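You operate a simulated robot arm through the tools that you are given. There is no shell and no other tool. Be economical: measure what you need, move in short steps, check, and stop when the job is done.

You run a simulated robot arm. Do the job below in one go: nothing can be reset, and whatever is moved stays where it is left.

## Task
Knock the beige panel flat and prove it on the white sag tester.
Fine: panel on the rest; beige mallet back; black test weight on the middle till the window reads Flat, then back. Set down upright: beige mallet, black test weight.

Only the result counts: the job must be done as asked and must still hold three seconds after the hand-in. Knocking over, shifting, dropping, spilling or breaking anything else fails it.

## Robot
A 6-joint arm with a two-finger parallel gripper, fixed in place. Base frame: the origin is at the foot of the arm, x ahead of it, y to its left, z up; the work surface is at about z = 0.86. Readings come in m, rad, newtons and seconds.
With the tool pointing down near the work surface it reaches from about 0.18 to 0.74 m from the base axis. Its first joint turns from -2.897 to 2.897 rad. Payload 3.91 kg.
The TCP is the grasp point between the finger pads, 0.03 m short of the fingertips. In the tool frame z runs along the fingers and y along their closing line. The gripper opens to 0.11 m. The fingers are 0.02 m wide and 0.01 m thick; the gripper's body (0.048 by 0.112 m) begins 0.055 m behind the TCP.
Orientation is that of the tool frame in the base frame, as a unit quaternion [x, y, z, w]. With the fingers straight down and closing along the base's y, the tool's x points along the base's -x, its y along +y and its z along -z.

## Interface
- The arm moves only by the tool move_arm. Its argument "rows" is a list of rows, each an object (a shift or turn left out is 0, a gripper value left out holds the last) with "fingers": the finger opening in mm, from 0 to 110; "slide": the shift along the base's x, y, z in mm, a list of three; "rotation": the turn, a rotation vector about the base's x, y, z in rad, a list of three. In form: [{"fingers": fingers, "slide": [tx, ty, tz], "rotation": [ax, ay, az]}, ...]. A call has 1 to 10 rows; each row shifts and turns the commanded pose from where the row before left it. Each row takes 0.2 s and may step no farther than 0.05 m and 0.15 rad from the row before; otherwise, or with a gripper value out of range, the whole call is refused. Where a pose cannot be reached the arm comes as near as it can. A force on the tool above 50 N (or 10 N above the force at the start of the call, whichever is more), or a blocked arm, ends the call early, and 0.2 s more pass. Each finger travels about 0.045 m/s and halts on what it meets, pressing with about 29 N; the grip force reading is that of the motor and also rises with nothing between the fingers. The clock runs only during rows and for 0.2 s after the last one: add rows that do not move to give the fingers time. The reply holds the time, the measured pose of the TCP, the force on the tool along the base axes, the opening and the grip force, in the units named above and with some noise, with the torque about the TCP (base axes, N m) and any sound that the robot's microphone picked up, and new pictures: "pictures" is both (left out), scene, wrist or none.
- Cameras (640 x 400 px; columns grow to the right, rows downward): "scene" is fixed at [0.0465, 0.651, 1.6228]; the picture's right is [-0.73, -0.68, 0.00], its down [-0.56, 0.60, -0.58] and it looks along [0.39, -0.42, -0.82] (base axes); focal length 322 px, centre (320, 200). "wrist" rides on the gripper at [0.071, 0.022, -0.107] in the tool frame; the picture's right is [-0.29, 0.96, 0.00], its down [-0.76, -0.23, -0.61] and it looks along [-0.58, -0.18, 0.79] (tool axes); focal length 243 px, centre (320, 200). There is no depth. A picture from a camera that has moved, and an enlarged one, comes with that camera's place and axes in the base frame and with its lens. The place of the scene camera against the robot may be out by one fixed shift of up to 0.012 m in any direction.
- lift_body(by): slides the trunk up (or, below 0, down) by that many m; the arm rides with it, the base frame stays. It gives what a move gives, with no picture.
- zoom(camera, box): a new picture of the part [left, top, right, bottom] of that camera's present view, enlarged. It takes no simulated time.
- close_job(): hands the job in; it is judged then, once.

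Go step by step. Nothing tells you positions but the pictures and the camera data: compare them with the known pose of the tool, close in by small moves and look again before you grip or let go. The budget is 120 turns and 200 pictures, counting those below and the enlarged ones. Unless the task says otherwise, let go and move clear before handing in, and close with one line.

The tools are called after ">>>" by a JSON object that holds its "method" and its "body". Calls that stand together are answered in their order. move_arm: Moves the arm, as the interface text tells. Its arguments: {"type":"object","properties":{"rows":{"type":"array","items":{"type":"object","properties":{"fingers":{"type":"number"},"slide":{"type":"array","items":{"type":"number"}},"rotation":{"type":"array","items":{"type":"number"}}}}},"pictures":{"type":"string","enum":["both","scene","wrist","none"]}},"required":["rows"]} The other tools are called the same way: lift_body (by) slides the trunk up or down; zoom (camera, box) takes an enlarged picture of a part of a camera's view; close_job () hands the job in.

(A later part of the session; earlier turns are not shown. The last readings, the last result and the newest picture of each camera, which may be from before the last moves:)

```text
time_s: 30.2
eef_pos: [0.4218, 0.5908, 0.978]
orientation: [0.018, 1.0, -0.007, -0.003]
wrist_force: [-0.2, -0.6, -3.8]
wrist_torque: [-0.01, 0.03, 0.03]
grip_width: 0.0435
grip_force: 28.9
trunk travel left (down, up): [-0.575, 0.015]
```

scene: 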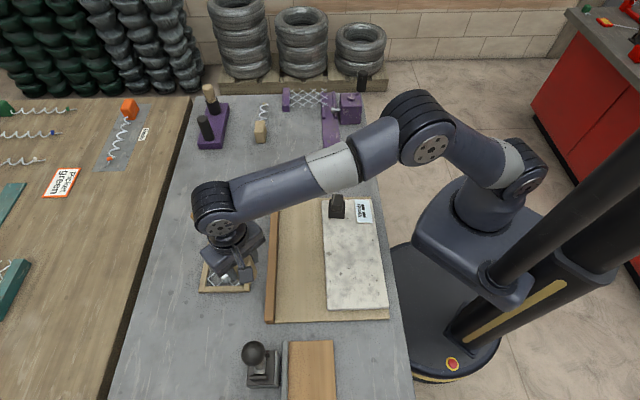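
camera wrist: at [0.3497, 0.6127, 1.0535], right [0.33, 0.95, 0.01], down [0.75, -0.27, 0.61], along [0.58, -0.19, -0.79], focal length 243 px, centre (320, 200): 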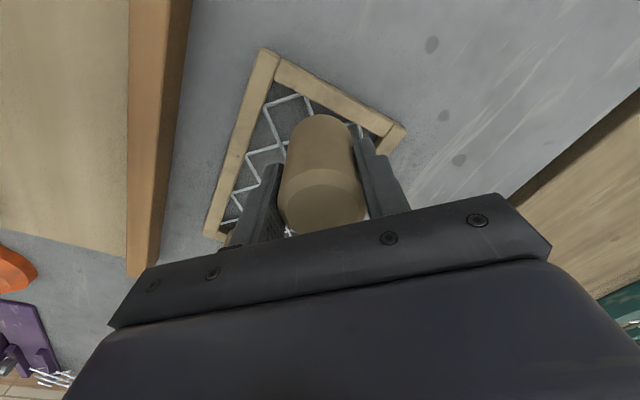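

>>> {"method": "move_arm", "body": {"rows": [{"slide": [-30, -20, 20]}, {"slide": [-40, -25, 0]}, {"slide": [-40, -25, 0]}, {"slide": [-30, -20, 0]}, {}], "pictures": "none"}}

>>> {"method": "zoom", "body": {"camera": "scene", "box": [190, 205, 270, 300]}}

>>> {"method": "zoom", "body": {"camera": "wrist", "box": [240, 50, 480, 210]}}

```text
time_s: 31.4
eef_pos: [0.2804, 0.5003, 0.9987]
orientation: [0.019, 1.0, -0.006, -0.002]
wrist_force: [-0.2, 0.0, -4.4]
wrist_torque: [0.01, 0.05, 0.0]
grip_width: 0.0436
grip_force: 29.3
trunk travel left (down, up): [-0.575, 0.015]
```

```text
4.21 times, centred on (230, 252) of scene
camera zoom: at [0.0465, 0.651, 1.6228], right [-0.73, -0.68, 0.0], down [-0.56, 0.6, -0.58], along [0.39, -0.42, -0.82], focal length 1356 px, centre (699, -21)
```

zoom: 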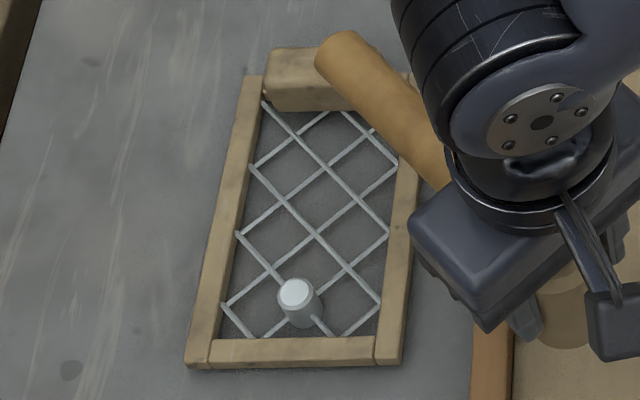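

```text
2.50 times, centred on (360, 130) of wrist
camera zoom: at [0.2108, 0.526, 1.1054], right [0.33, 0.95, -0.01], down [0.75, -0.25, 0.61], along [0.57, -0.21, -0.79], focal length 606 px, centre (220, 375)
```

zoom: 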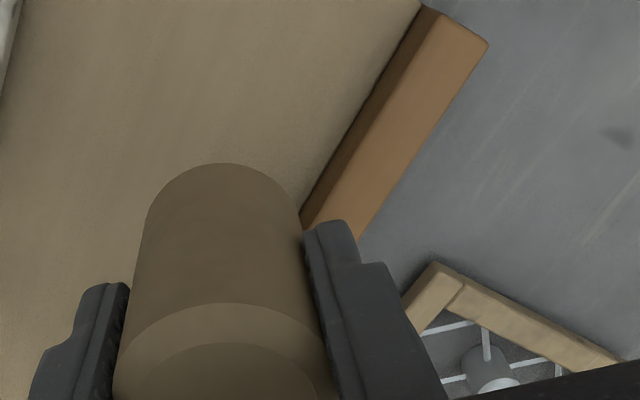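

>>> {"method": "zoom", "body": {"camera": "scene", "box": [206, 260, 246, 295]}}

>>> {"method": "zoom", "body": {"camera": "wrist", "box": [400, 150, 480, 220]}}

```text
11.43 times, centred on (226, 278) of scene
camera zoom: at [0.0465, 0.651, 1.6228], right [-0.73, -0.68, 0.0], down [-0.56, 0.6, -0.58], along [0.39, -0.42, -0.82], focal length 3681 px, centre (1394, -686)
```

zoom: 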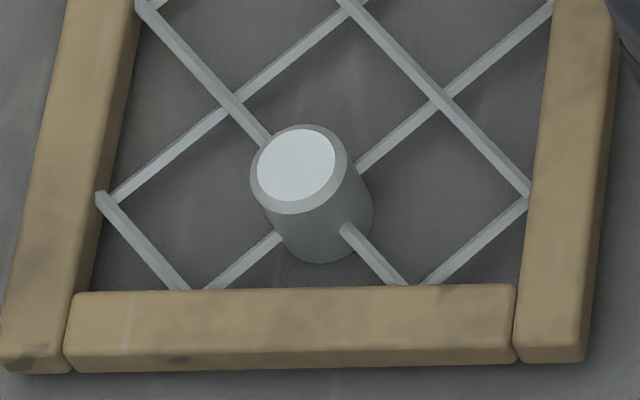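

```text
5.71 times, centred on (440, 185) of wrist
camera zoom: at [0.2108, 0.526, 1.1054], right [0.33, 0.95, -0.01], down [0.75, -0.25, 0.61], along [0.57, -0.21, -0.79], focal length 1386 px, centre (-366, 286)
```

zoom: 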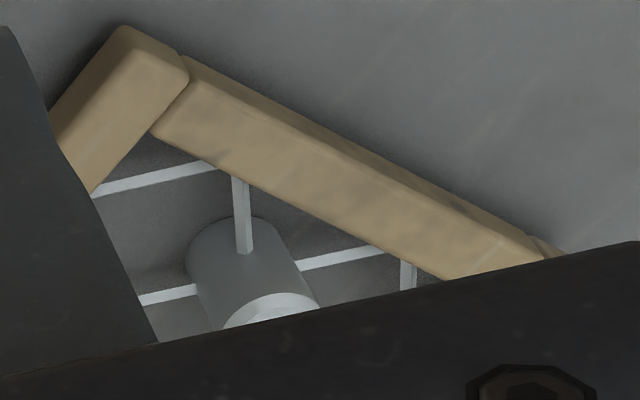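

The peg now reaches down through the mesh to about bench level and stays there under load, so I take it as fully driven. I'll return the mallet to its place on the tan board, level and with its original yaw.

>>> {"method": "move_arm", "body": {"rows": [{"slide": [-5, 2, 0], "rotation": [0.012, -0.004, 0]}, {"slide": [-5, 2, 0], "rotation": [0, 0, -0.135]}, {"slide": [-5, 2, 0], "rotation": [0, 0, -0.135]}, {"slide": [-5, 2, 0], "rotation": [0, 0, -0.135]}, {"slide": [-5, 2, 0], "rotation": [0, 0, -0.135]}, {"slide": [-2, 1, 0], "rotation": [0, 0, -0.135]}, {"slide": [0, 1, 0], "rotation": [0, 0, -0.135]}, {"slide": [0, 0, -30]}, {}]}}

```text
time_s: 33.4
eef_pos: [0.2509, 0.5121, 0.9669]
orientation: [0.412, 0.911, -0.001, -0.001]
wrist_force: [0.6, 0.5, -3.8]
wrist_torque: [0.05, 0.0, -0.02]
grip_width: 0.0438
grip_force: 28.5
trunk travel left (down, up): [-0.575, 0.015]
camera wrist: at [0.2225, 0.58, 1.0745], right [0.91, 0.42, 0.0], down [0.33, -0.72, 0.61], along [0.25, -0.55, -0.79], focal length 243 px, centre (320, 200)
```

scene: 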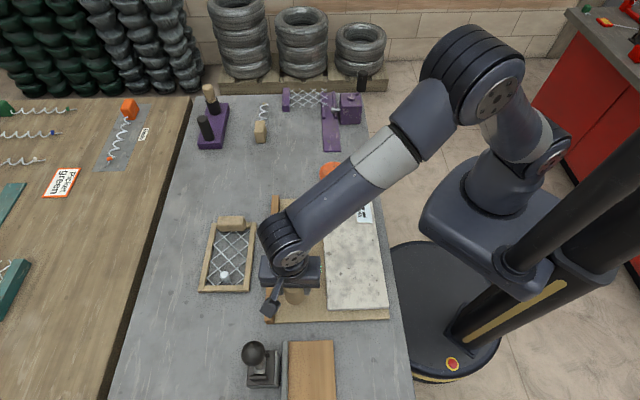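
wrist: 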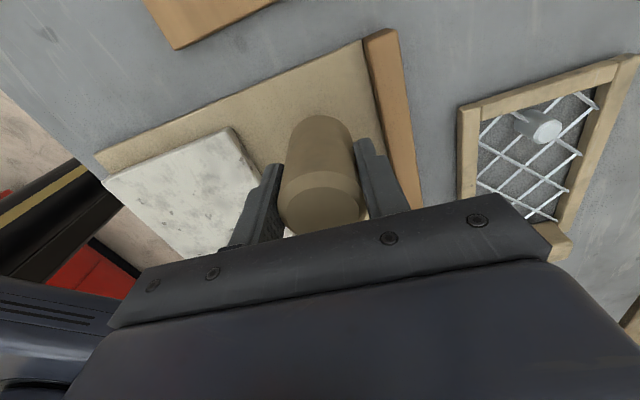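

>>> {"method": "move_arm", "body": {"rows": [{"slide": [1, 0.5, -18]}, {"slide": [0, 0, -12]}, {"slide": [0, 0, -5]}, {}], "pictures": "none"}}

```text
time_s: 34.4
eef_pos: [0.2535, 0.513, 0.9314]
orientation: [0.411, 0.912, 0.0, 0.0]
wrist_force: [-0.2, -0.5, -4.2]
wrist_torque: [0.01, 0.0, 0.01]
grip_width: 0.0437
grip_force: 29.1
trunk travel left (down, up): [-0.575, 0.015]
```

>>> {"method": "move_arm", "body": {"rows": [{"slide": [0, 0, -2]}, {"slide": [0, 0, -2]}, {}], "pictures": "none"}}

```text
time_s: 35.2
eef_pos: [0.2538, 0.5134, 0.9281]
orientation: [0.411, 0.912, 0.0, -0.001]
wrist_force: [-0.1, -1.2, 0.3]
wrist_torque: [-0.07, -0.08, 0.0]
grip_width: 0.0434
grip_force: 29.0
trunk travel left (down, up): [-0.575, 0.015]
```

The mallet has touched down, so I'll open and back straight up.

>>> {"method": "move_arm", "body": {"rows": [{"fingers": 68}, {}, {}, {"slide": [0, 0, 30]}, {"slide": [0, 0, 40]}, {"slide": [0, 0, 50]}, {}]}}

>>> {"method": "zoom", "body": {"camera": "scene", "box": [250, 180, 400, 330]}}

```text
time_s: 36.8
eef_pos: [0.2546, 0.5119, 1.0495]
orientation: [0.411, 0.912, -0.001, 0.0]
wrist_force: [-0.5, -0.4, -0.2]
wrist_torque: [0.01, 0.0, 0.0]
grip_width: 0.0676
grip_force: 0.1
trunk travel left (down, up): [-0.575, 0.015]
camera wrist: at [0.2235, 0.5788, 1.1564], right [0.91, 0.42, 0.0], down [0.33, -0.72, 0.61], along [0.25, -0.55, -0.79], focal length 243 px, centre (320, 200)
```

scene: 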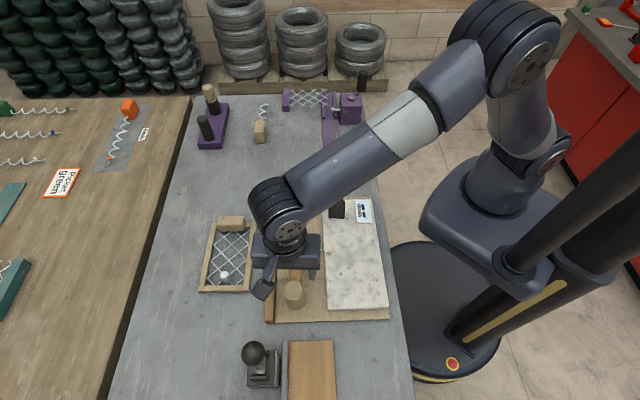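
wrist: 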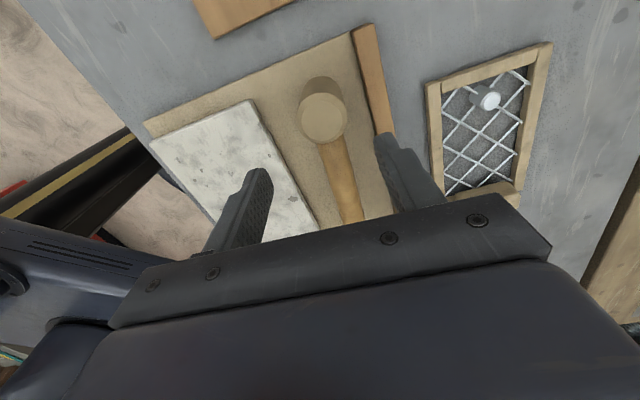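

```text
2.67 times, centred on (325, 255) of scene
camera zoom: at [0.0465, 0.651, 1.6228], right [-0.73, -0.68, 0.0], down [-0.56, 0.6, -0.58], along [0.39, -0.42, -0.82], focal length 859 px, centre (307, 53)
```

zoom: 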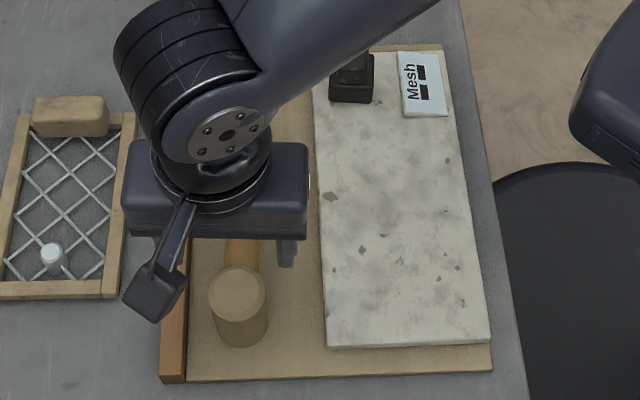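

The mallet is back in place. Next I'll turn the gripper to close across the panel's end block, moving toward it for a better view.

>>> {"method": "move_arm", "body": {"rows": [{"slide": [20, -7, 8], "rotation": [0, 0, 0.146], "fingers": 110}, {"slide": [20, -7, 8], "rotation": [0, 0, 0.146]}, {"slide": [20, -7, 8], "rotation": [0, 0, 0.146]}, {"slide": [20, -7, 8], "rotation": [0, 0, 0.146]}, {"slide": [20, -7, 8], "rotation": [0, 0, 0.146]}, {"slide": [20, -7, 0], "rotation": [0, 0, 0.146]}, {"slide": [20, -7, 0], "rotation": [0, 0, 0.146]}, {"slide": [20, -7, 0], "rotation": [0, 0, 0.146]}, {"slide": [20, -7, 0], "rotation": [0, 0, 0.146]}, {"slide": [20, -5, 0], "rotation": [0, 0, 0.146]}], "pictures": "none"}}

>>> {"method": "move_arm", "body": {"rows": [{"rotation": [0, 0, 0.14]}, {}]}}

```text
time_s: 39.0
eef_pos: [0.4528, 0.4451, 1.0878]
orientation: [-0.303, 0.953, 0.0, -0.001]
wrist_force: [0.3, 0.7, 0.0]
wrist_torque: [0.0, 0.02, 0.02]
grip_width: 0.1098
grip_force: 0.0
trunk travel left (down, up): [-0.575, 0.015]
```

```text
time_s: 39.6
eef_pos: [0.4527, 0.4447, 1.0885]
orientation: [-0.369, 0.929, 0.0, -0.002]
wrist_force: [-0.1, -0.6, -0.6]
wrist_torque: [-0.01, 0.0, -0.01]
grip_width: 0.1099
grip_force: 0.0
trunk travel left (down, up): [-0.575, 0.015]
camera wrist: at [0.3873, 0.4119, 1.1957], right [-0.44, 0.9, 0.0], down [0.71, 0.35, 0.61], along [0.54, 0.27, -0.79], focal length 243 px, centre (320, 200)
```

scene: 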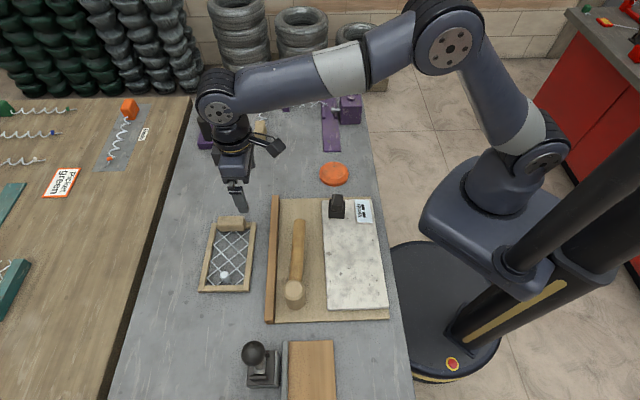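
wrist: 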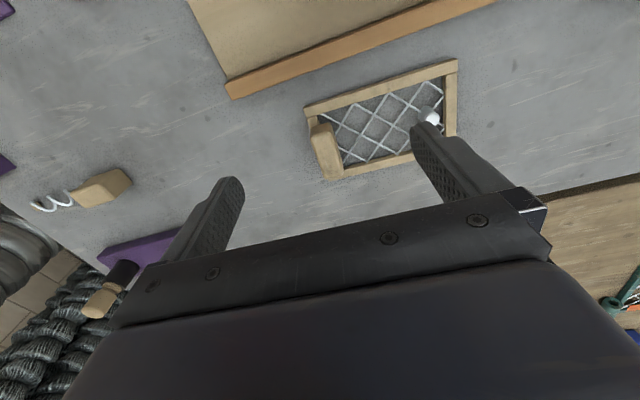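

>>> {"method": "zoom", "body": {"camera": "wrist", "box": [290, 50, 466, 190]}}

>>> {"method": "zoom", "body": {"camera": "scene", "box": [190, 200, 270, 300]}}

>>> {"method": "zoom", "body": {"camera": "scene", "box": [260, 180, 400, 330]}}

```text
2.86 times, centred on (378, 120) of wrist
camera zoom: at [0.3873, 0.4119, 1.1957], right [-0.44, 0.9, 0.0], down [0.71, 0.35, 0.61], along [0.54, 0.27, -0.79], focal length 693 px, centre (154, 429)
```

zoom: 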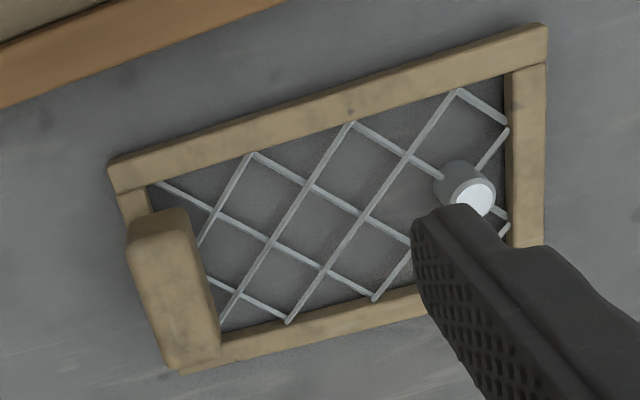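

```text
4.00 times, centred on (230, 250) of scene
camera zoom: at [0.0465, 0.651, 1.6228], right [-0.73, -0.68, 0.0], down [-0.56, 0.6, -0.58], along [0.39, -0.42, -0.82], focal length 1288 px, centre (680, 0)
```

zoom: 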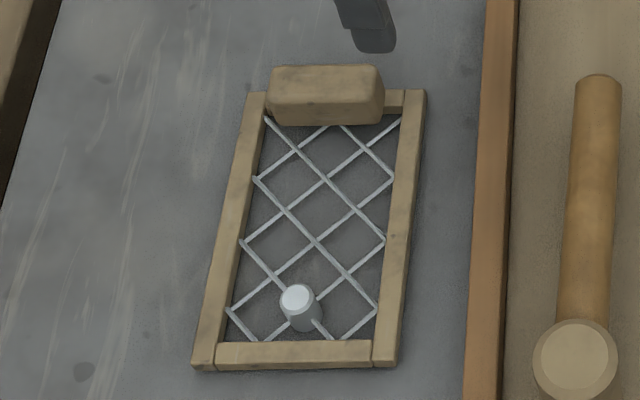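

```text
2.67 times, centred on (330, 255) of scene
camera zoom: at [0.0465, 0.651, 1.6228], right [-0.73, -0.68, 0.0], down [-0.56, 0.6, -0.58], along [0.39, -0.42, -0.82], focal length 859 px, centre (293, 53)
```

zoom: 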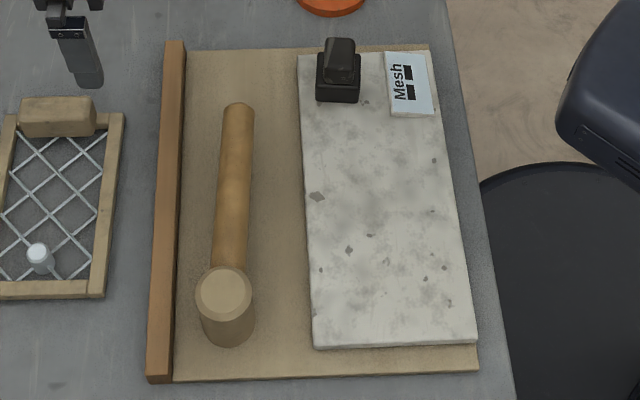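

The block's top centre is near (0.517, 0.488, 0.90), and the gripper yaw already matches the panel's axis at 133°. I'll come down above it and verify.

>>> {"method": "move_arm", "body": {"rows": [{"fingers": 70, "slide": [0, 0, -40]}, {"slide": [22, 15, -30]}, {"slide": [22, 15, -25]}, {"slide": [20, 13.5, -25]}, {}]}}

>>> {"method": "zoom", "body": {"camera": "wrist", "box": [200, 60, 440, 230]}}

```text
time_s: 40.8
eef_pos: [0.5184, 0.4891, 0.9667]
orientation: [-0.368, 0.93, 0.0, 0.0]
wrist_force: [-0.2, 0.1, -0.1]
wrist_torque: [-0.02, -0.02, -0.01]
grip_width: 0.0701
grip_force: 0.2
trunk travel left (down, up): [-0.575, 0.015]
camera wrist: at [0.4527, 0.4558, 1.0742], right [-0.44, 0.9, 0.0], down [0.71, 0.35, 0.61], along [0.54, 0.27, -0.79], focal length 243 px, centre (320, 200)
```

scene: 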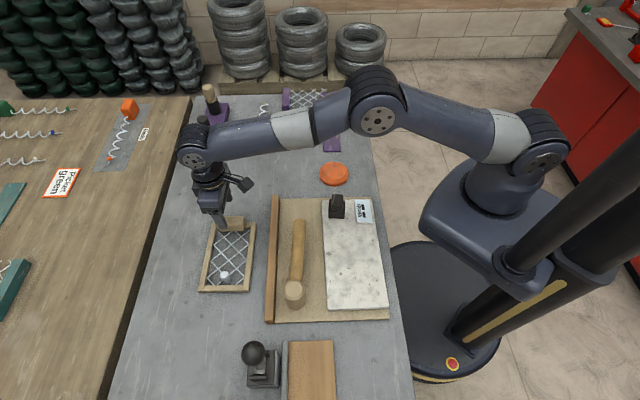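
wrist: 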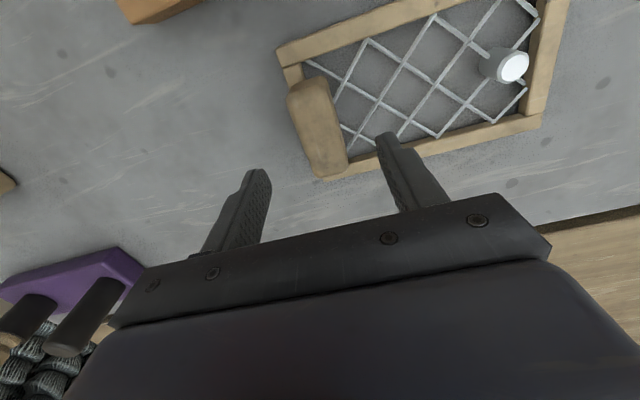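

```text
2.35 times, centred on (320, 145) of wrist
camera zoom: at [0.4527, 0.4558, 1.0742], right [-0.44, 0.9, 0.0], down [0.71, 0.35, 0.61], along [0.54, 0.27, -0.79], focal length 571 px, centre (320, 329)
```

zoom: 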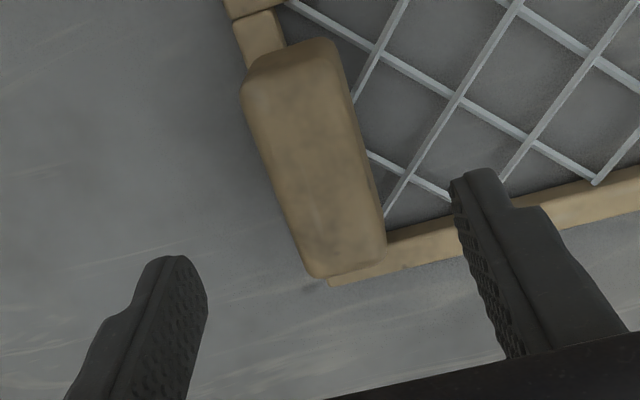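

The block is centred within 2 mm, so I'll lower to grip height.

>>> {"method": "move_arm", "body": {"rows": [{"slide": [-1, -1, -25]}, {"slide": [0, 0, -22]}, {"slide": [0, 0, -15]}, {}], "pictures": "both"}}

>>> {"method": "zoom", "body": {"camera": "scene", "box": [180, 180, 280, 250]}}

```text
time_s: 41.8
eef_pos: [0.5162, 0.4869, 0.9065]
orientation: [-0.368, 0.93, -0.001, -0.001]
wrist_force: [-0.7, 0.2, 0.6]
wrist_torque: [-0.02, 0.0, -0.02]
grip_width: 0.0699
grip_force: 0.1
trunk travel left (down, up): [-0.575, 0.015]
camera wrist: at [0.4511, 0.4532, 1.013], right [-0.44, 0.9, 0.0], down [0.71, 0.35, 0.61], along [0.54, 0.27, -0.79], focal length 243 px, centre (320, 200)
```

scene: 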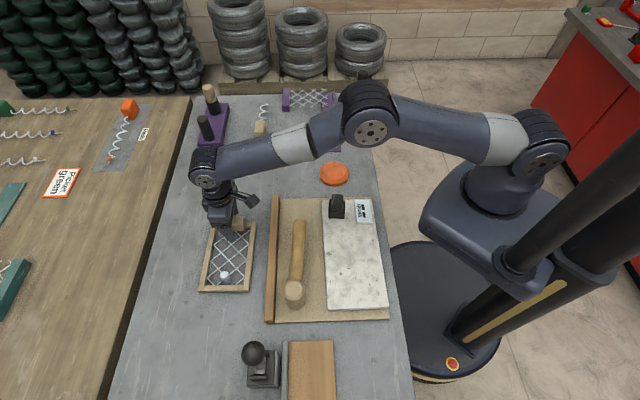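
wrist: 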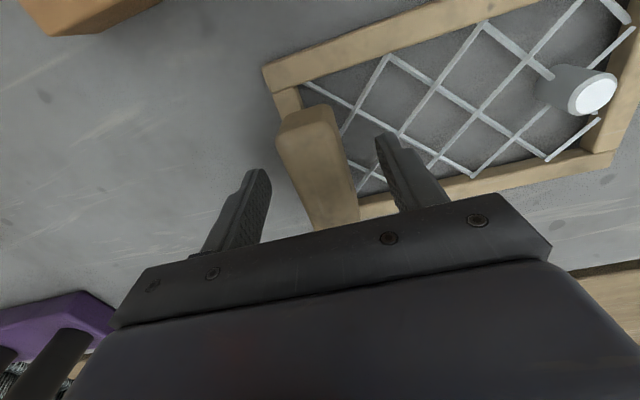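

```text
5.71 times, centred on (230, 215) of scene
camera zoom: at [0.0465, 0.651, 1.6228], right [-0.73, -0.68, 0.0], down [-0.56, 0.6, -0.58], along [0.39, -0.42, -0.82], focal length 1841 px, centre (834, 114)
```

zoom: 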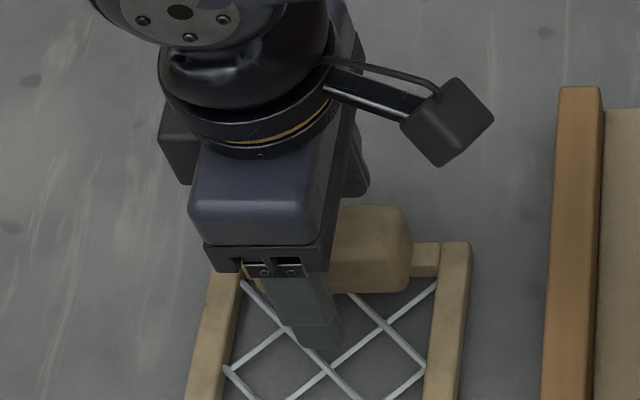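

>>> {"method": "move_arm", "body": {"rows": [{"fingers": 15, "slide": [0, 0, -3]}, {}, {}, {}, {}], "pictures": "wrist"}}

```text
time_s: 43.0
eef_pos: [0.5173, 0.4869, 0.9034]
orientation: [-0.369, 0.93, 0.0, 0.0]
wrist_force: [-2.5, -0.3, 3.5]
wrist_torque: [0.41, 0.51, 0.27]
grip_width: 0.0301
grip_force: 29.6
trunk travel left (down, up): [-0.575, 0.015]
camera wrist: at [0.4505, 0.453, 1.0106], right [-0.44, 0.9, 0.0], down [0.71, 0.35, 0.61], along [0.54, 0.27, -0.79], focal length 243 px, centre (320, 200)
```

wrist: 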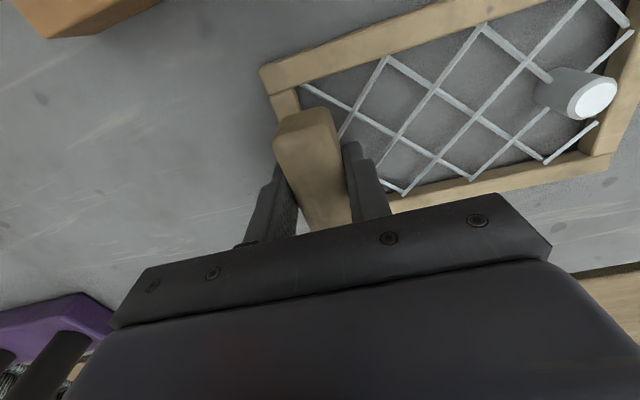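

I have the block at 30 mm. I'll lift a little and check that the panel stays level.

>>> {"method": "move_arm", "body": {"rows": [{"slide": [0, 0, 10]}, {"slide": [0, 0, 15]}, {"slide": [-10, -5, 25]}, {}]}}

>>> {"method": "zoom", "body": {"camera": "scene", "box": [170, 190, 290, 310]}}

```text
time_s: 44.0
eef_pos: [0.5066, 0.4825, 0.9542]
orientation: [-0.368, 0.93, 0.0, -0.001]
wrist_force: [0.3, 0.2, -2.8]
wrist_torque: [-0.17, -0.15, 0.01]
grip_width: 0.0298
grip_force: 28.7
trunk travel left (down, up): [-0.575, 0.015]
camera wrist: at [0.4405, 0.4489, 1.0612], right [-0.44, 0.9, 0.0], down [0.71, 0.35, 0.61], along [0.54, 0.27, -0.79], focal length 243 px, centre (320, 200)
```

scene: 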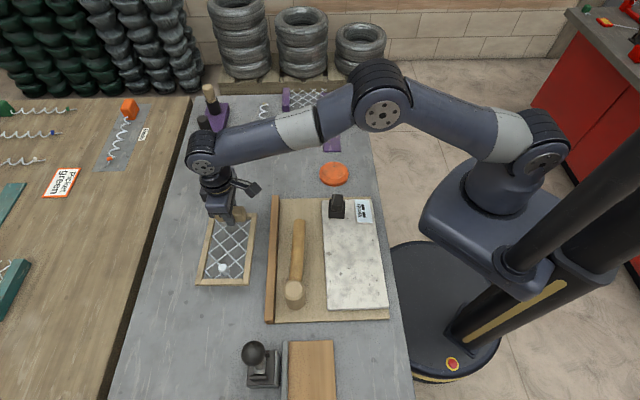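
wrist: 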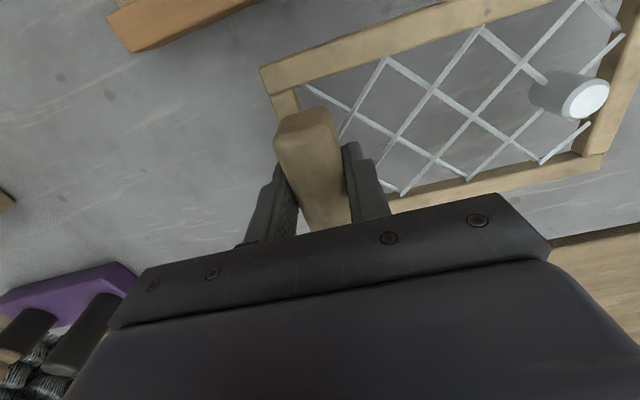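

```text
3.33 times, centred on (230, 250) of scene
camera zoom: at [0.0465, 0.651, 1.6228], right [-0.73, -0.68, 0.0], down [-0.56, 0.6, -0.58], along [0.39, -0.42, -0.82], focal length 1074 px, centre (620, 33)
```

zoom: 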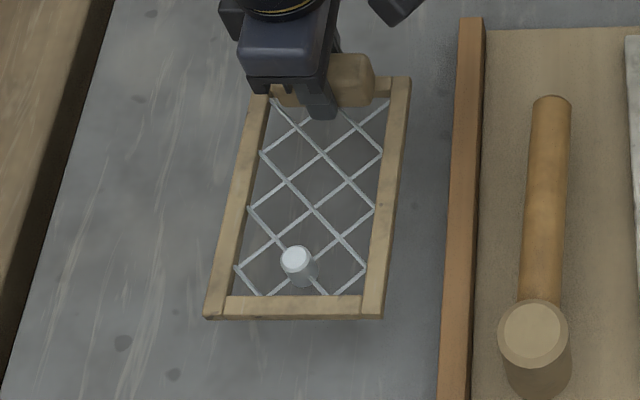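

The panel hangs level. I'll raise it clear of the mallet and carry it above the white slab with the block end toward the weight, stopping high for a look.

>>> {"method": "move_arm", "body": {"rows": [{"slide": [0, 0, 45]}, {"slide": [0, 0, 45]}, {"slide": [-34, -26, 0]}, {"slide": [-34, -26, 0]}, {"slide": [-34, -26, 0], "rotation": [0, 0, 0.015]}, {"slide": [-34, -26, 0], "rotation": [0, 0, 0.015]}, {"slide": [-34, -26, 0]}, {"slide": [-34, -26, 0]}, {"slide": [-32, -27, 0]}, {}]}}

>>> {"method": "zoom", "body": {"camera": "scene", "box": [260, 180, 410, 330]}}

```text
time_s: 46.2
eef_pos: [0.2708, 0.2988, 1.0417]
orientation: [-0.382, 0.924, -0.001, 0.0]
wrist_force: [-0.3, -0.2, -3.2]
wrist_torque: [-0.12, -0.15, 0.02]
grip_width: 0.0299
grip_force: 28.6
trunk travel left (down, up): [-0.575, 0.015]
camera wrist: at [0.2054, 0.2639, 1.1496], right [-0.47, 0.88, 0.0], down [0.7, 0.37, 0.61], along [0.54, 0.29, -0.79], focal length 243 px, centre (320, 200)
```

scene: 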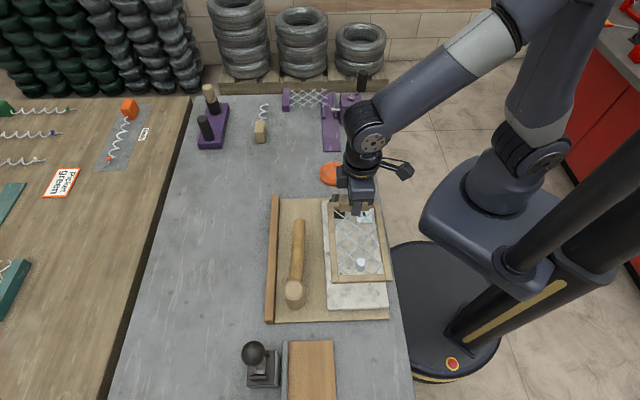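
wrist: 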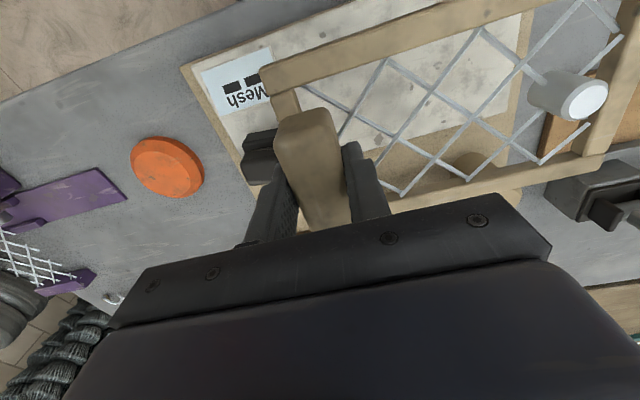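

```text
2.67 times, centred on (335, 255) of scene
camera zoom: at [0.0465, 0.651, 1.6228], right [-0.73, -0.68, 0.0], down [-0.56, 0.6, -0.58], along [0.39, -0.42, -0.82], focal length 859 px, centre (280, 53)
```

zoom: 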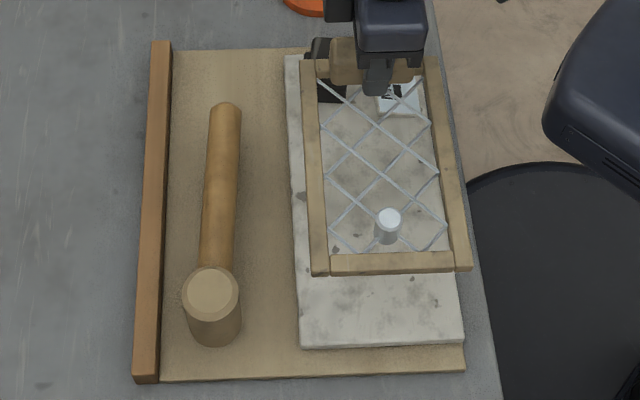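

The panel is over the slab. I'll lower to about 35 mm above it and recheck.

>>> {"method": "move_arm", "body": {"rows": [{"slide": [0, 0, -40]}, {"slide": [0, 0, -35]}, {}]}}

>>> {"method": "zoom", "body": {"camera": "scene", "box": [260, 180, 410, 330]}}

>>> {"method": "zoom", "body": {"camera": "wrist", "box": [180, 0, 640, 240]}}

```text
time_s: 47.0
eef_pos: [0.2699, 0.299, 0.9684]
orientation: [-0.382, 0.924, 0.0, 0.0]
wrist_force: [0.2, 0.4, -3.6]
wrist_torque: [-0.19, -0.14, 0.0]
grip_width: 0.0295
grip_force: 28.9
trunk travel left (down, up): [-0.575, 0.015]
camera wrist: at [0.2052, 0.2635, 1.0758], right [-0.47, 0.88, 0.0], down [0.7, 0.37, 0.61], along [0.54, 0.28, -0.79], focal length 243 px, centre (320, 200)
```

scene: 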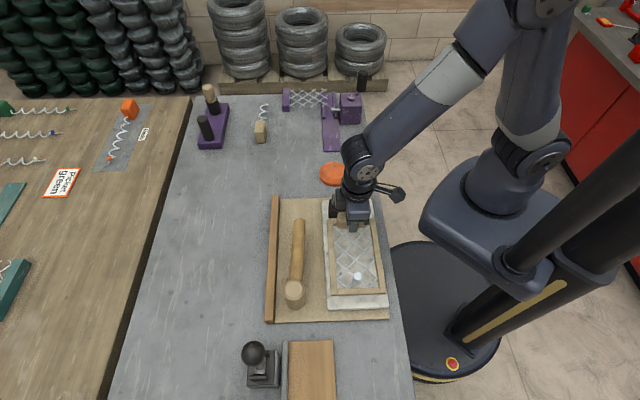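
wrist: 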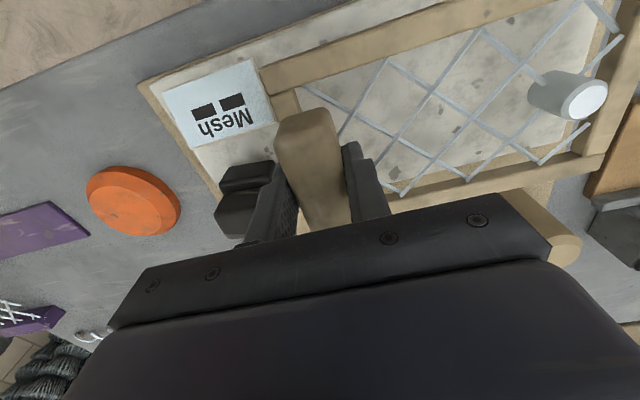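

```text
2.67 times, centred on (335, 255) of scene
camera zoom: at [0.0465, 0.651, 1.6228], right [-0.73, -0.68, 0.0], down [-0.56, 0.6, -0.58], along [0.39, -0.42, -0.82], focal length 859 px, centre (280, 53)
```

zoom: 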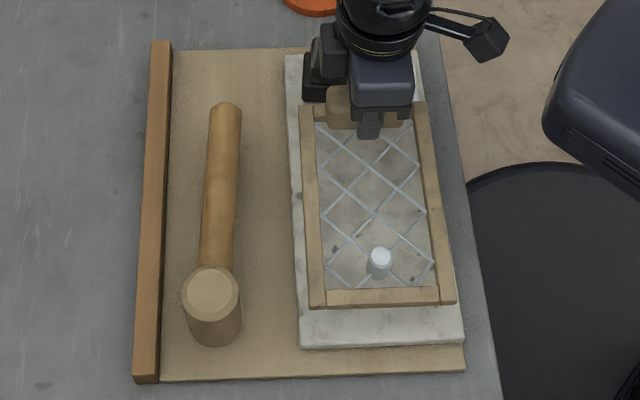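

```text
1.39 times, centred on (410, 120) of wrist
camera zoom: at [0.2052, 0.2635, 1.0758], right [-0.47, 0.88, 0.0], down [0.7, 0.37, 0.61], along [0.54, 0.28, -0.79], focal length 338 px, centre (195, 311)
```

zoom: 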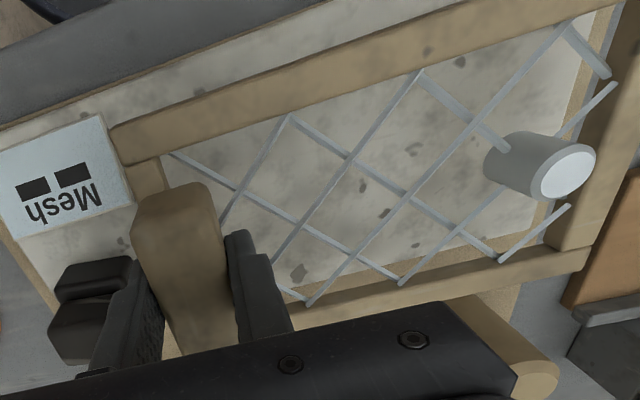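

The panel will land inside the slab with a slight left bias, so I'll shift a few millimetres and lower most of the way.

>>> {"method": "move_arm", "body": {"rows": [{"slide": [-4, -0.5, -12]}, {"slide": [0, 0, -12]}, {"slide": [0, 0, -8]}, {}]}}

>>> {"method": "zoom", "body": {"camera": "scene", "box": [285, 190, 410, 330]}}

```text
time_s: 48.0
eef_pos: [0.2662, 0.2988, 0.9359]
orientation: [-0.382, 0.924, 0.0, 0.0]
wrist_force: [-0.4, -0.1, -3.7]
wrist_torque: [-0.12, -0.12, 0.0]
grip_width: 0.0297
grip_force: 29.1
trunk travel left (down, up): [-0.575, 0.015]
camera wrist: at [0.2016, 0.2632, 1.0437], right [-0.47, 0.88, 0.0], down [0.7, 0.37, 0.61], along [0.54, 0.29, -0.79], focal length 243 px, centre (320, 200)
```

scene: 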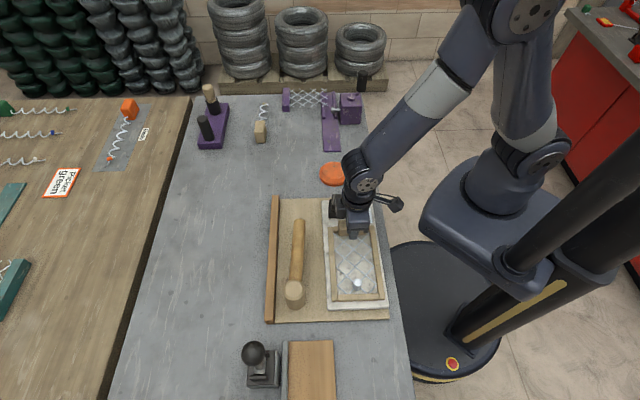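
wrist: 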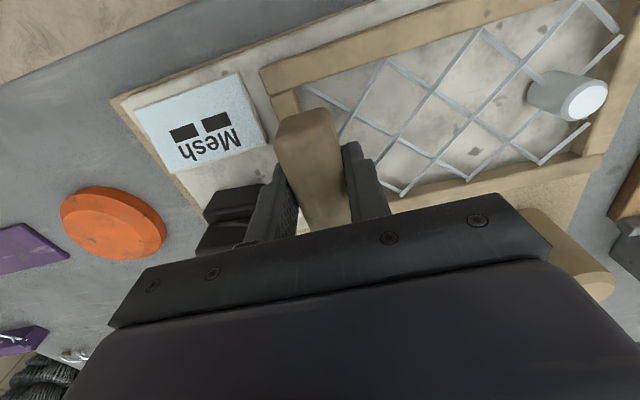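

```text
2.86 times, centred on (348, 260) of scene
camera zoom: at [0.0465, 0.651, 1.6228], right [-0.73, -0.68, 0.0], down [-0.56, 0.6, -0.58], along [0.39, -0.42, -0.82], focal length 920 px, centre (241, 29)
```

zoom: 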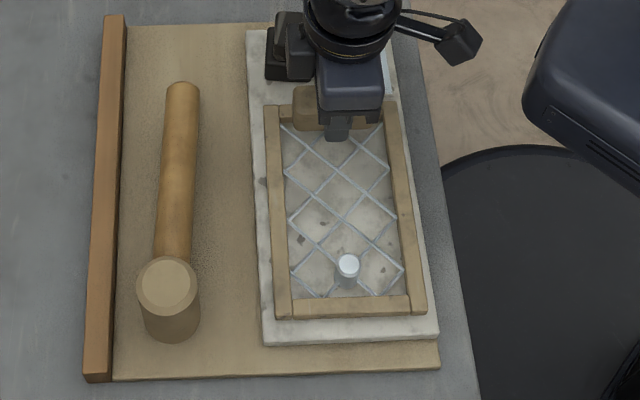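

It's well centred. I'll lower to contact in small steps.

>>> {"method": "move_arm", "body": {"rows": [{"slide": [0, 0, -5]}, {"slide": [0, 0, -4]}, {}], "pictures": "none"}}

```text
time_s: 48.8
eef_pos: [0.2679, 0.2981, 0.9288]
orientation: [-0.383, 0.924, 0.0, 0.001]
wrist_force: [2.1, -0.4, 17.9]
wrist_torque: [0.29, 0.83, 0.12]
grip_width: 0.0302
grip_force: 29.3
trunk travel left (down, up): [-0.575, 0.015]
```

It has made contact at 21 N. I'll ease up a touch, then release.

>>> {"method": "move_arm", "body": {"rows": [{"slide": [0, 0, 2]}, {}], "pictures": "none"}}

```text
time_s: 49.4
eef_pos: [0.2674, 0.2972, 0.9292]
orientation: [-0.382, 0.924, 0.0, 0.0]
wrist_force: [1.2, 0.0, 3.2]
wrist_torque: [0.4, 0.3, -0.19]
grip_width: 0.0299
grip_force: 29.0
trunk travel left (down, up): [-0.575, 0.015]
```

>>> {"method": "move_arm", "body": {"rows": [{"fingers": 44}, {}, {}, {"slide": [0, 0, 25]}, {"slide": [0, 0, 40]}, {"slide": [0, 0, 40]}, {}]}}

>>> {"method": "zoom", "body": {"camera": "scene", "box": [285, 190, 410, 330]}}

>>> {"method": "zoom", "body": {"camera": "wrist", "box": [100, 0, 520, 240]}}

```text
time_s: 51.0
eef_pos: [0.2662, 0.2993, 1.0342]
orientation: [-0.382, 0.924, -0.001, 0.0]
wrist_force: [-0.2, 0.6, -0.5]
wrist_torque: [-0.01, -0.01, 0.0]
grip_width: 0.0441
grip_force: 0.1
trunk travel left (down, up): [-0.575, 0.015]
camera wrist: at [0.2021, 0.2645, 1.1423], right [-0.47, 0.88, 0.0], down [0.7, 0.37, 0.61], along [0.54, 0.29, -0.79], focal length 243 px, centre (320, 200)
```

scene: 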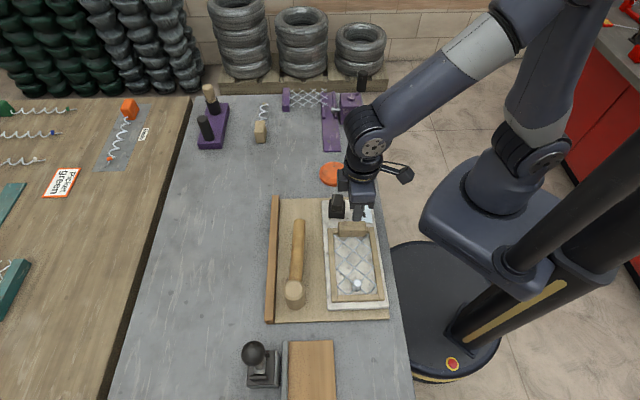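
wrist: 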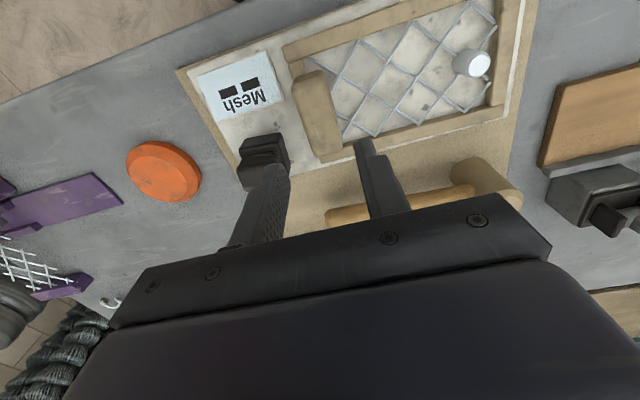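

```text
2.86 times, centred on (348, 260) of scene
camera zoom: at [0.0465, 0.651, 1.6228], right [-0.73, -0.68, 0.0], down [-0.56, 0.6, -0.58], along [0.39, -0.42, -0.82], focal length 920 px, centre (241, 29)
```

zoom: 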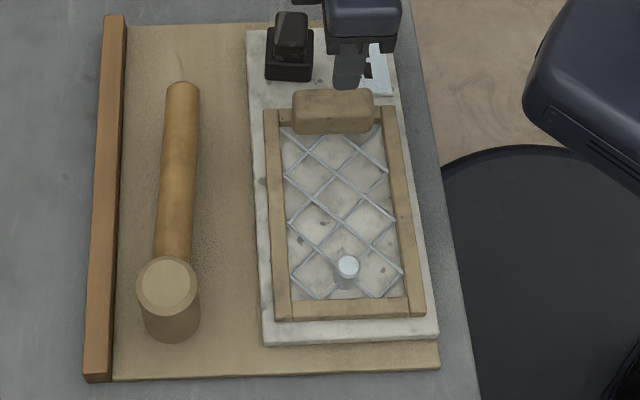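

```text
1.52 times, centred on (310, 120) of wrist
camera zoom: at [0.2021, 0.2645, 1.1423], right [-0.47, 0.88, 0.0], down [0.7, 0.37, 0.61], along [0.54, 0.29, -0.79], focal length 370 px, centre (335, 322)
```

zoom: 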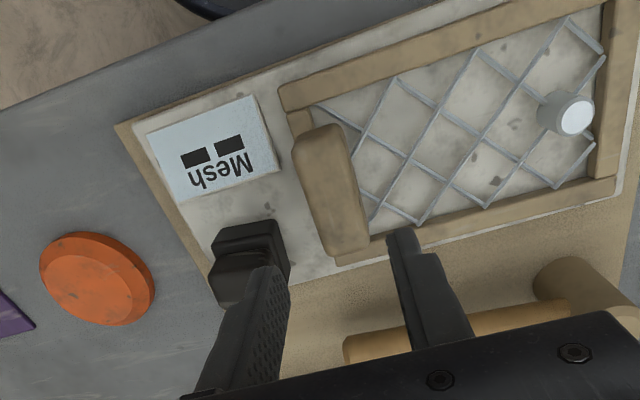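

The panel sits on the rest and the window still reads "Mesh --". Now I'll move over the black weight near (0.347, 0.269) and look.

>>> {"method": "move_arm", "body": {"rows": [{"fingers": 70, "slide": [40, -15, 0]}, {"slide": [40, -15, 0]}, {}]}}

>>> {"method": "zoom", "body": {"camera": "wrist", "box": [200, 40, 440, 220]}}

>>> {"method": "zoom", "body": {"camera": "scene", "box": [310, 180, 390, 230]}}

```text
time_s: 51.8
eef_pos: [0.3489, 0.2699, 1.0335]
orientation: [-0.382, 0.924, 0.0, -0.001]
wrist_force: [-0.2, -0.1, -0.6]
wrist_torque: [0.01, 0.03, 0.01]
grip_width: 0.0699
grip_force: 0.1
trunk travel left (down, up): [-0.575, 0.015]
camera wrist: at [0.2837, 0.2351, 1.1411], right [-0.47, 0.88, 0.0], down [0.7, 0.37, 0.61], along [0.54, 0.29, -0.79], focal length 243 px, centre (320, 200)
```

scene: 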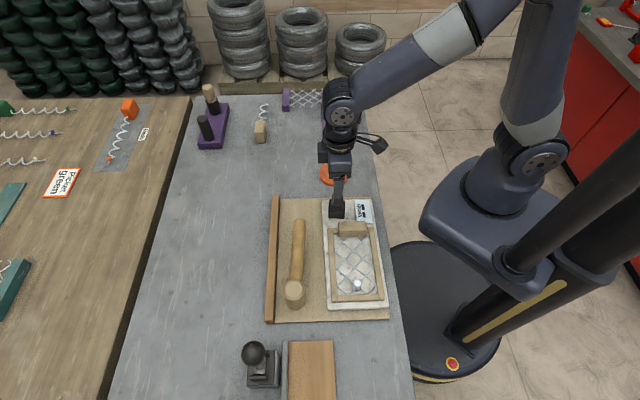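
wrist: 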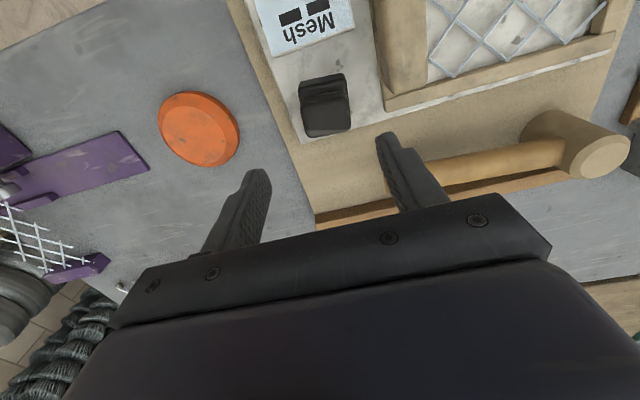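

```text
2.22 times, centred on (320, 130) of wrist
camera zoom: at [0.2837, 0.2351, 1.1411], right [-0.47, 0.88, 0.0], down [0.7, 0.37, 0.61], along [0.54, 0.29, -0.79], focal length 539 px, centre (320, 356)
```

zoom: 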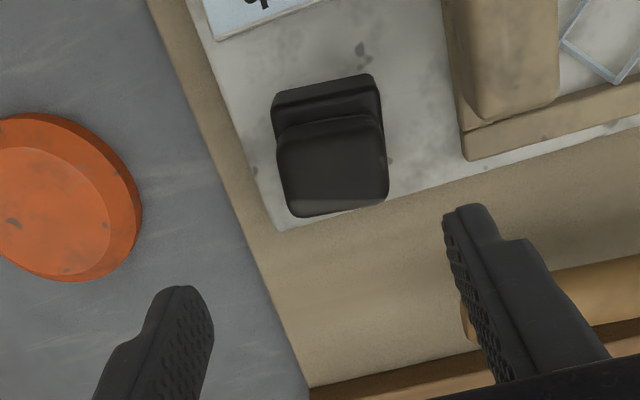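

```text
8.00 times, centred on (350, 205) of scene
camera zoom: at [0.0465, 0.651, 1.6228], right [-0.73, -0.68, 0.0], down [-0.56, 0.6, -0.58], along [0.39, -0.42, -0.82], focal length 2577 px, centre (80, 160)
```

zoom: 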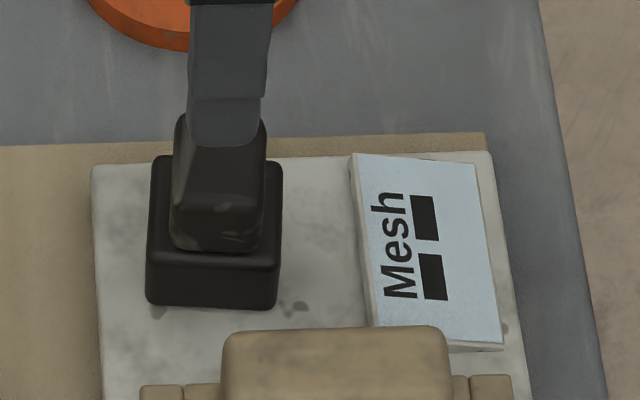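

The weight's knob is centred near (0.341, 0.271) with its top at about z 0.94, and it is about 40 mm across in the closing direction. I'll come down close and verify.

>>> {"method": "move_arm", "body": {"rows": [{"fingers": 64, "slide": [-8, 1, -30]}, {"slide": [0, 0, -25]}, {}], "pictures": "wrist"}}

>>> {"method": "zoom", "body": {"camera": "scene", "box": [310, 180, 390, 230]}}

>>> {"method": "zoom", "body": {"camera": "wrist", "box": [200, 60, 440, 240]}}

```text
time_s: 52.6
eef_pos: [0.3417, 0.2715, 0.9799]
orientation: [-0.382, 0.924, 0.0, 0.0]
wrist_force: [0.8, -0.1, -0.2]
wrist_torque: [-0.01, -0.02, 0.02]
grip_width: 0.064
grip_force: 0.0
trunk travel left (down, up): [-0.575, 0.015]
camera wrist: at [0.2758, 0.2359, 1.0864], right [-0.47, 0.88, 0.0], down [0.7, 0.37, 0.61], along [0.54, 0.29, -0.79], focal length 243 px, centre (320, 200)
```

wrist: 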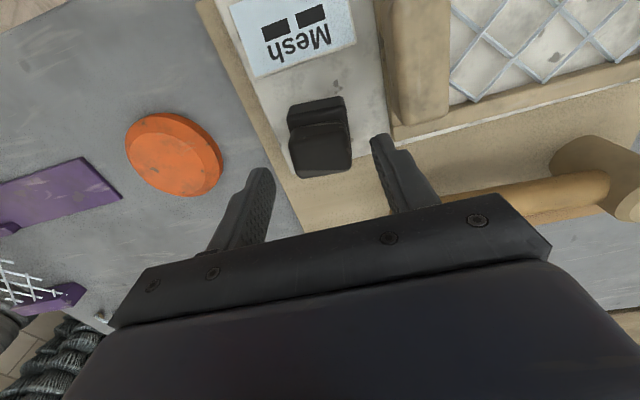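

```text
8.00 times, centred on (350, 205) of scene
camera zoom: at [0.0465, 0.651, 1.6228], right [-0.73, -0.68, 0.0], down [-0.56, 0.6, -0.58], along [0.39, -0.42, -0.82], focal length 2577 px, centre (80, 160)
```

zoom: 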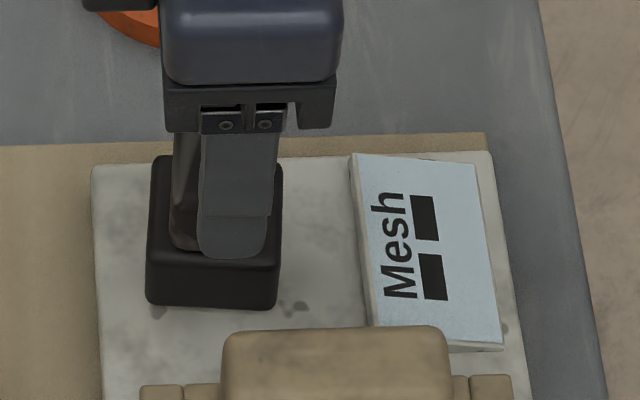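

```text
2.22 times, centred on (320, 150) of wrist
camera zoom: at [0.2758, 0.2359, 1.0864], right [-0.47, 0.88, 0.0], down [0.7, 0.37, 0.61], along [0.54, 0.29, -0.79], focal length 539 px, centre (320, 311)
```

zoom: 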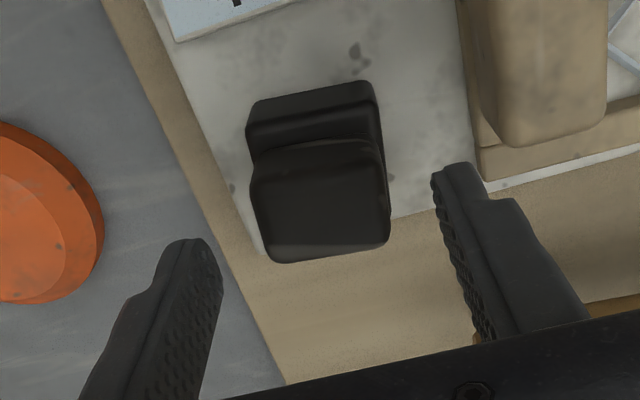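

The knob is centred, so I'll lower the last part and grip.

>>> {"method": "move_arm", "body": {"rows": [{"slide": [-1, -0.5, -18]}, {"slide": [0, 0, -18]}, {}, {"fingers": 25}, {}, {}, {}], "pictures": "wrist"}}

>>> {"method": "zoom", "body": {"camera": "scene", "box": [310, 180, 390, 230]}}

```text
time_s: 54.2
eef_pos: [0.3385, 0.2709, 0.9439]
orientation: [-0.382, 0.924, -0.001, -0.001]
wrist_force: [-0.2, 0.1, -0.2]
wrist_torque: [-0.01, -0.13, -0.01]
grip_width: 0.0441
grip_force: 29.4
trunk travel left (down, up): [-0.575, 0.015]
camera wrist: at [0.2737, 0.235, 1.0508], right [-0.47, 0.88, 0.0], down [0.7, 0.37, 0.61], along [0.54, 0.29, -0.79], focal length 243 px, centre (320, 200)
```

wrist: 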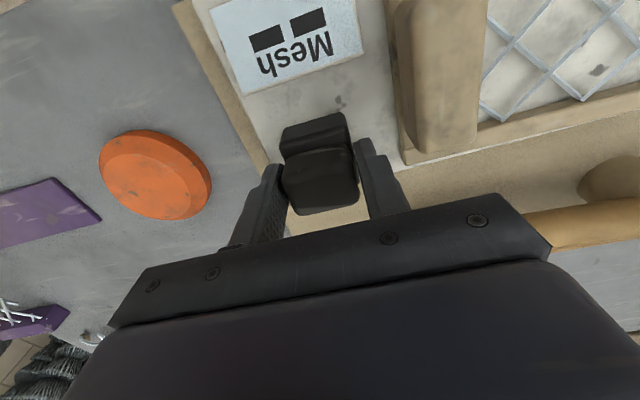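

```text
8.00 times, centred on (350, 205) of scene
camera zoom: at [0.0465, 0.651, 1.6228], right [-0.73, -0.68, 0.0], down [-0.56, 0.6, -0.58], along [0.39, -0.42, -0.82], focal length 2577 px, centre (80, 160)
```

zoom: 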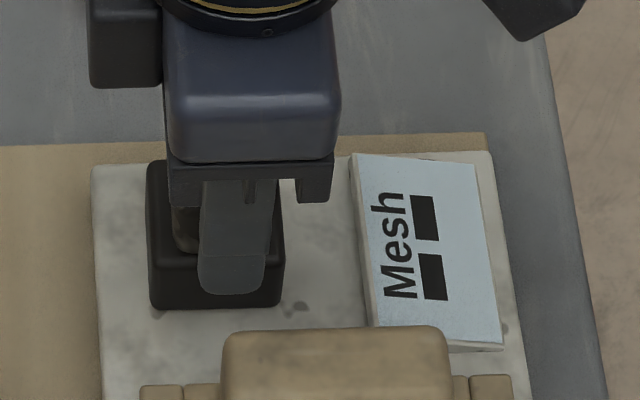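

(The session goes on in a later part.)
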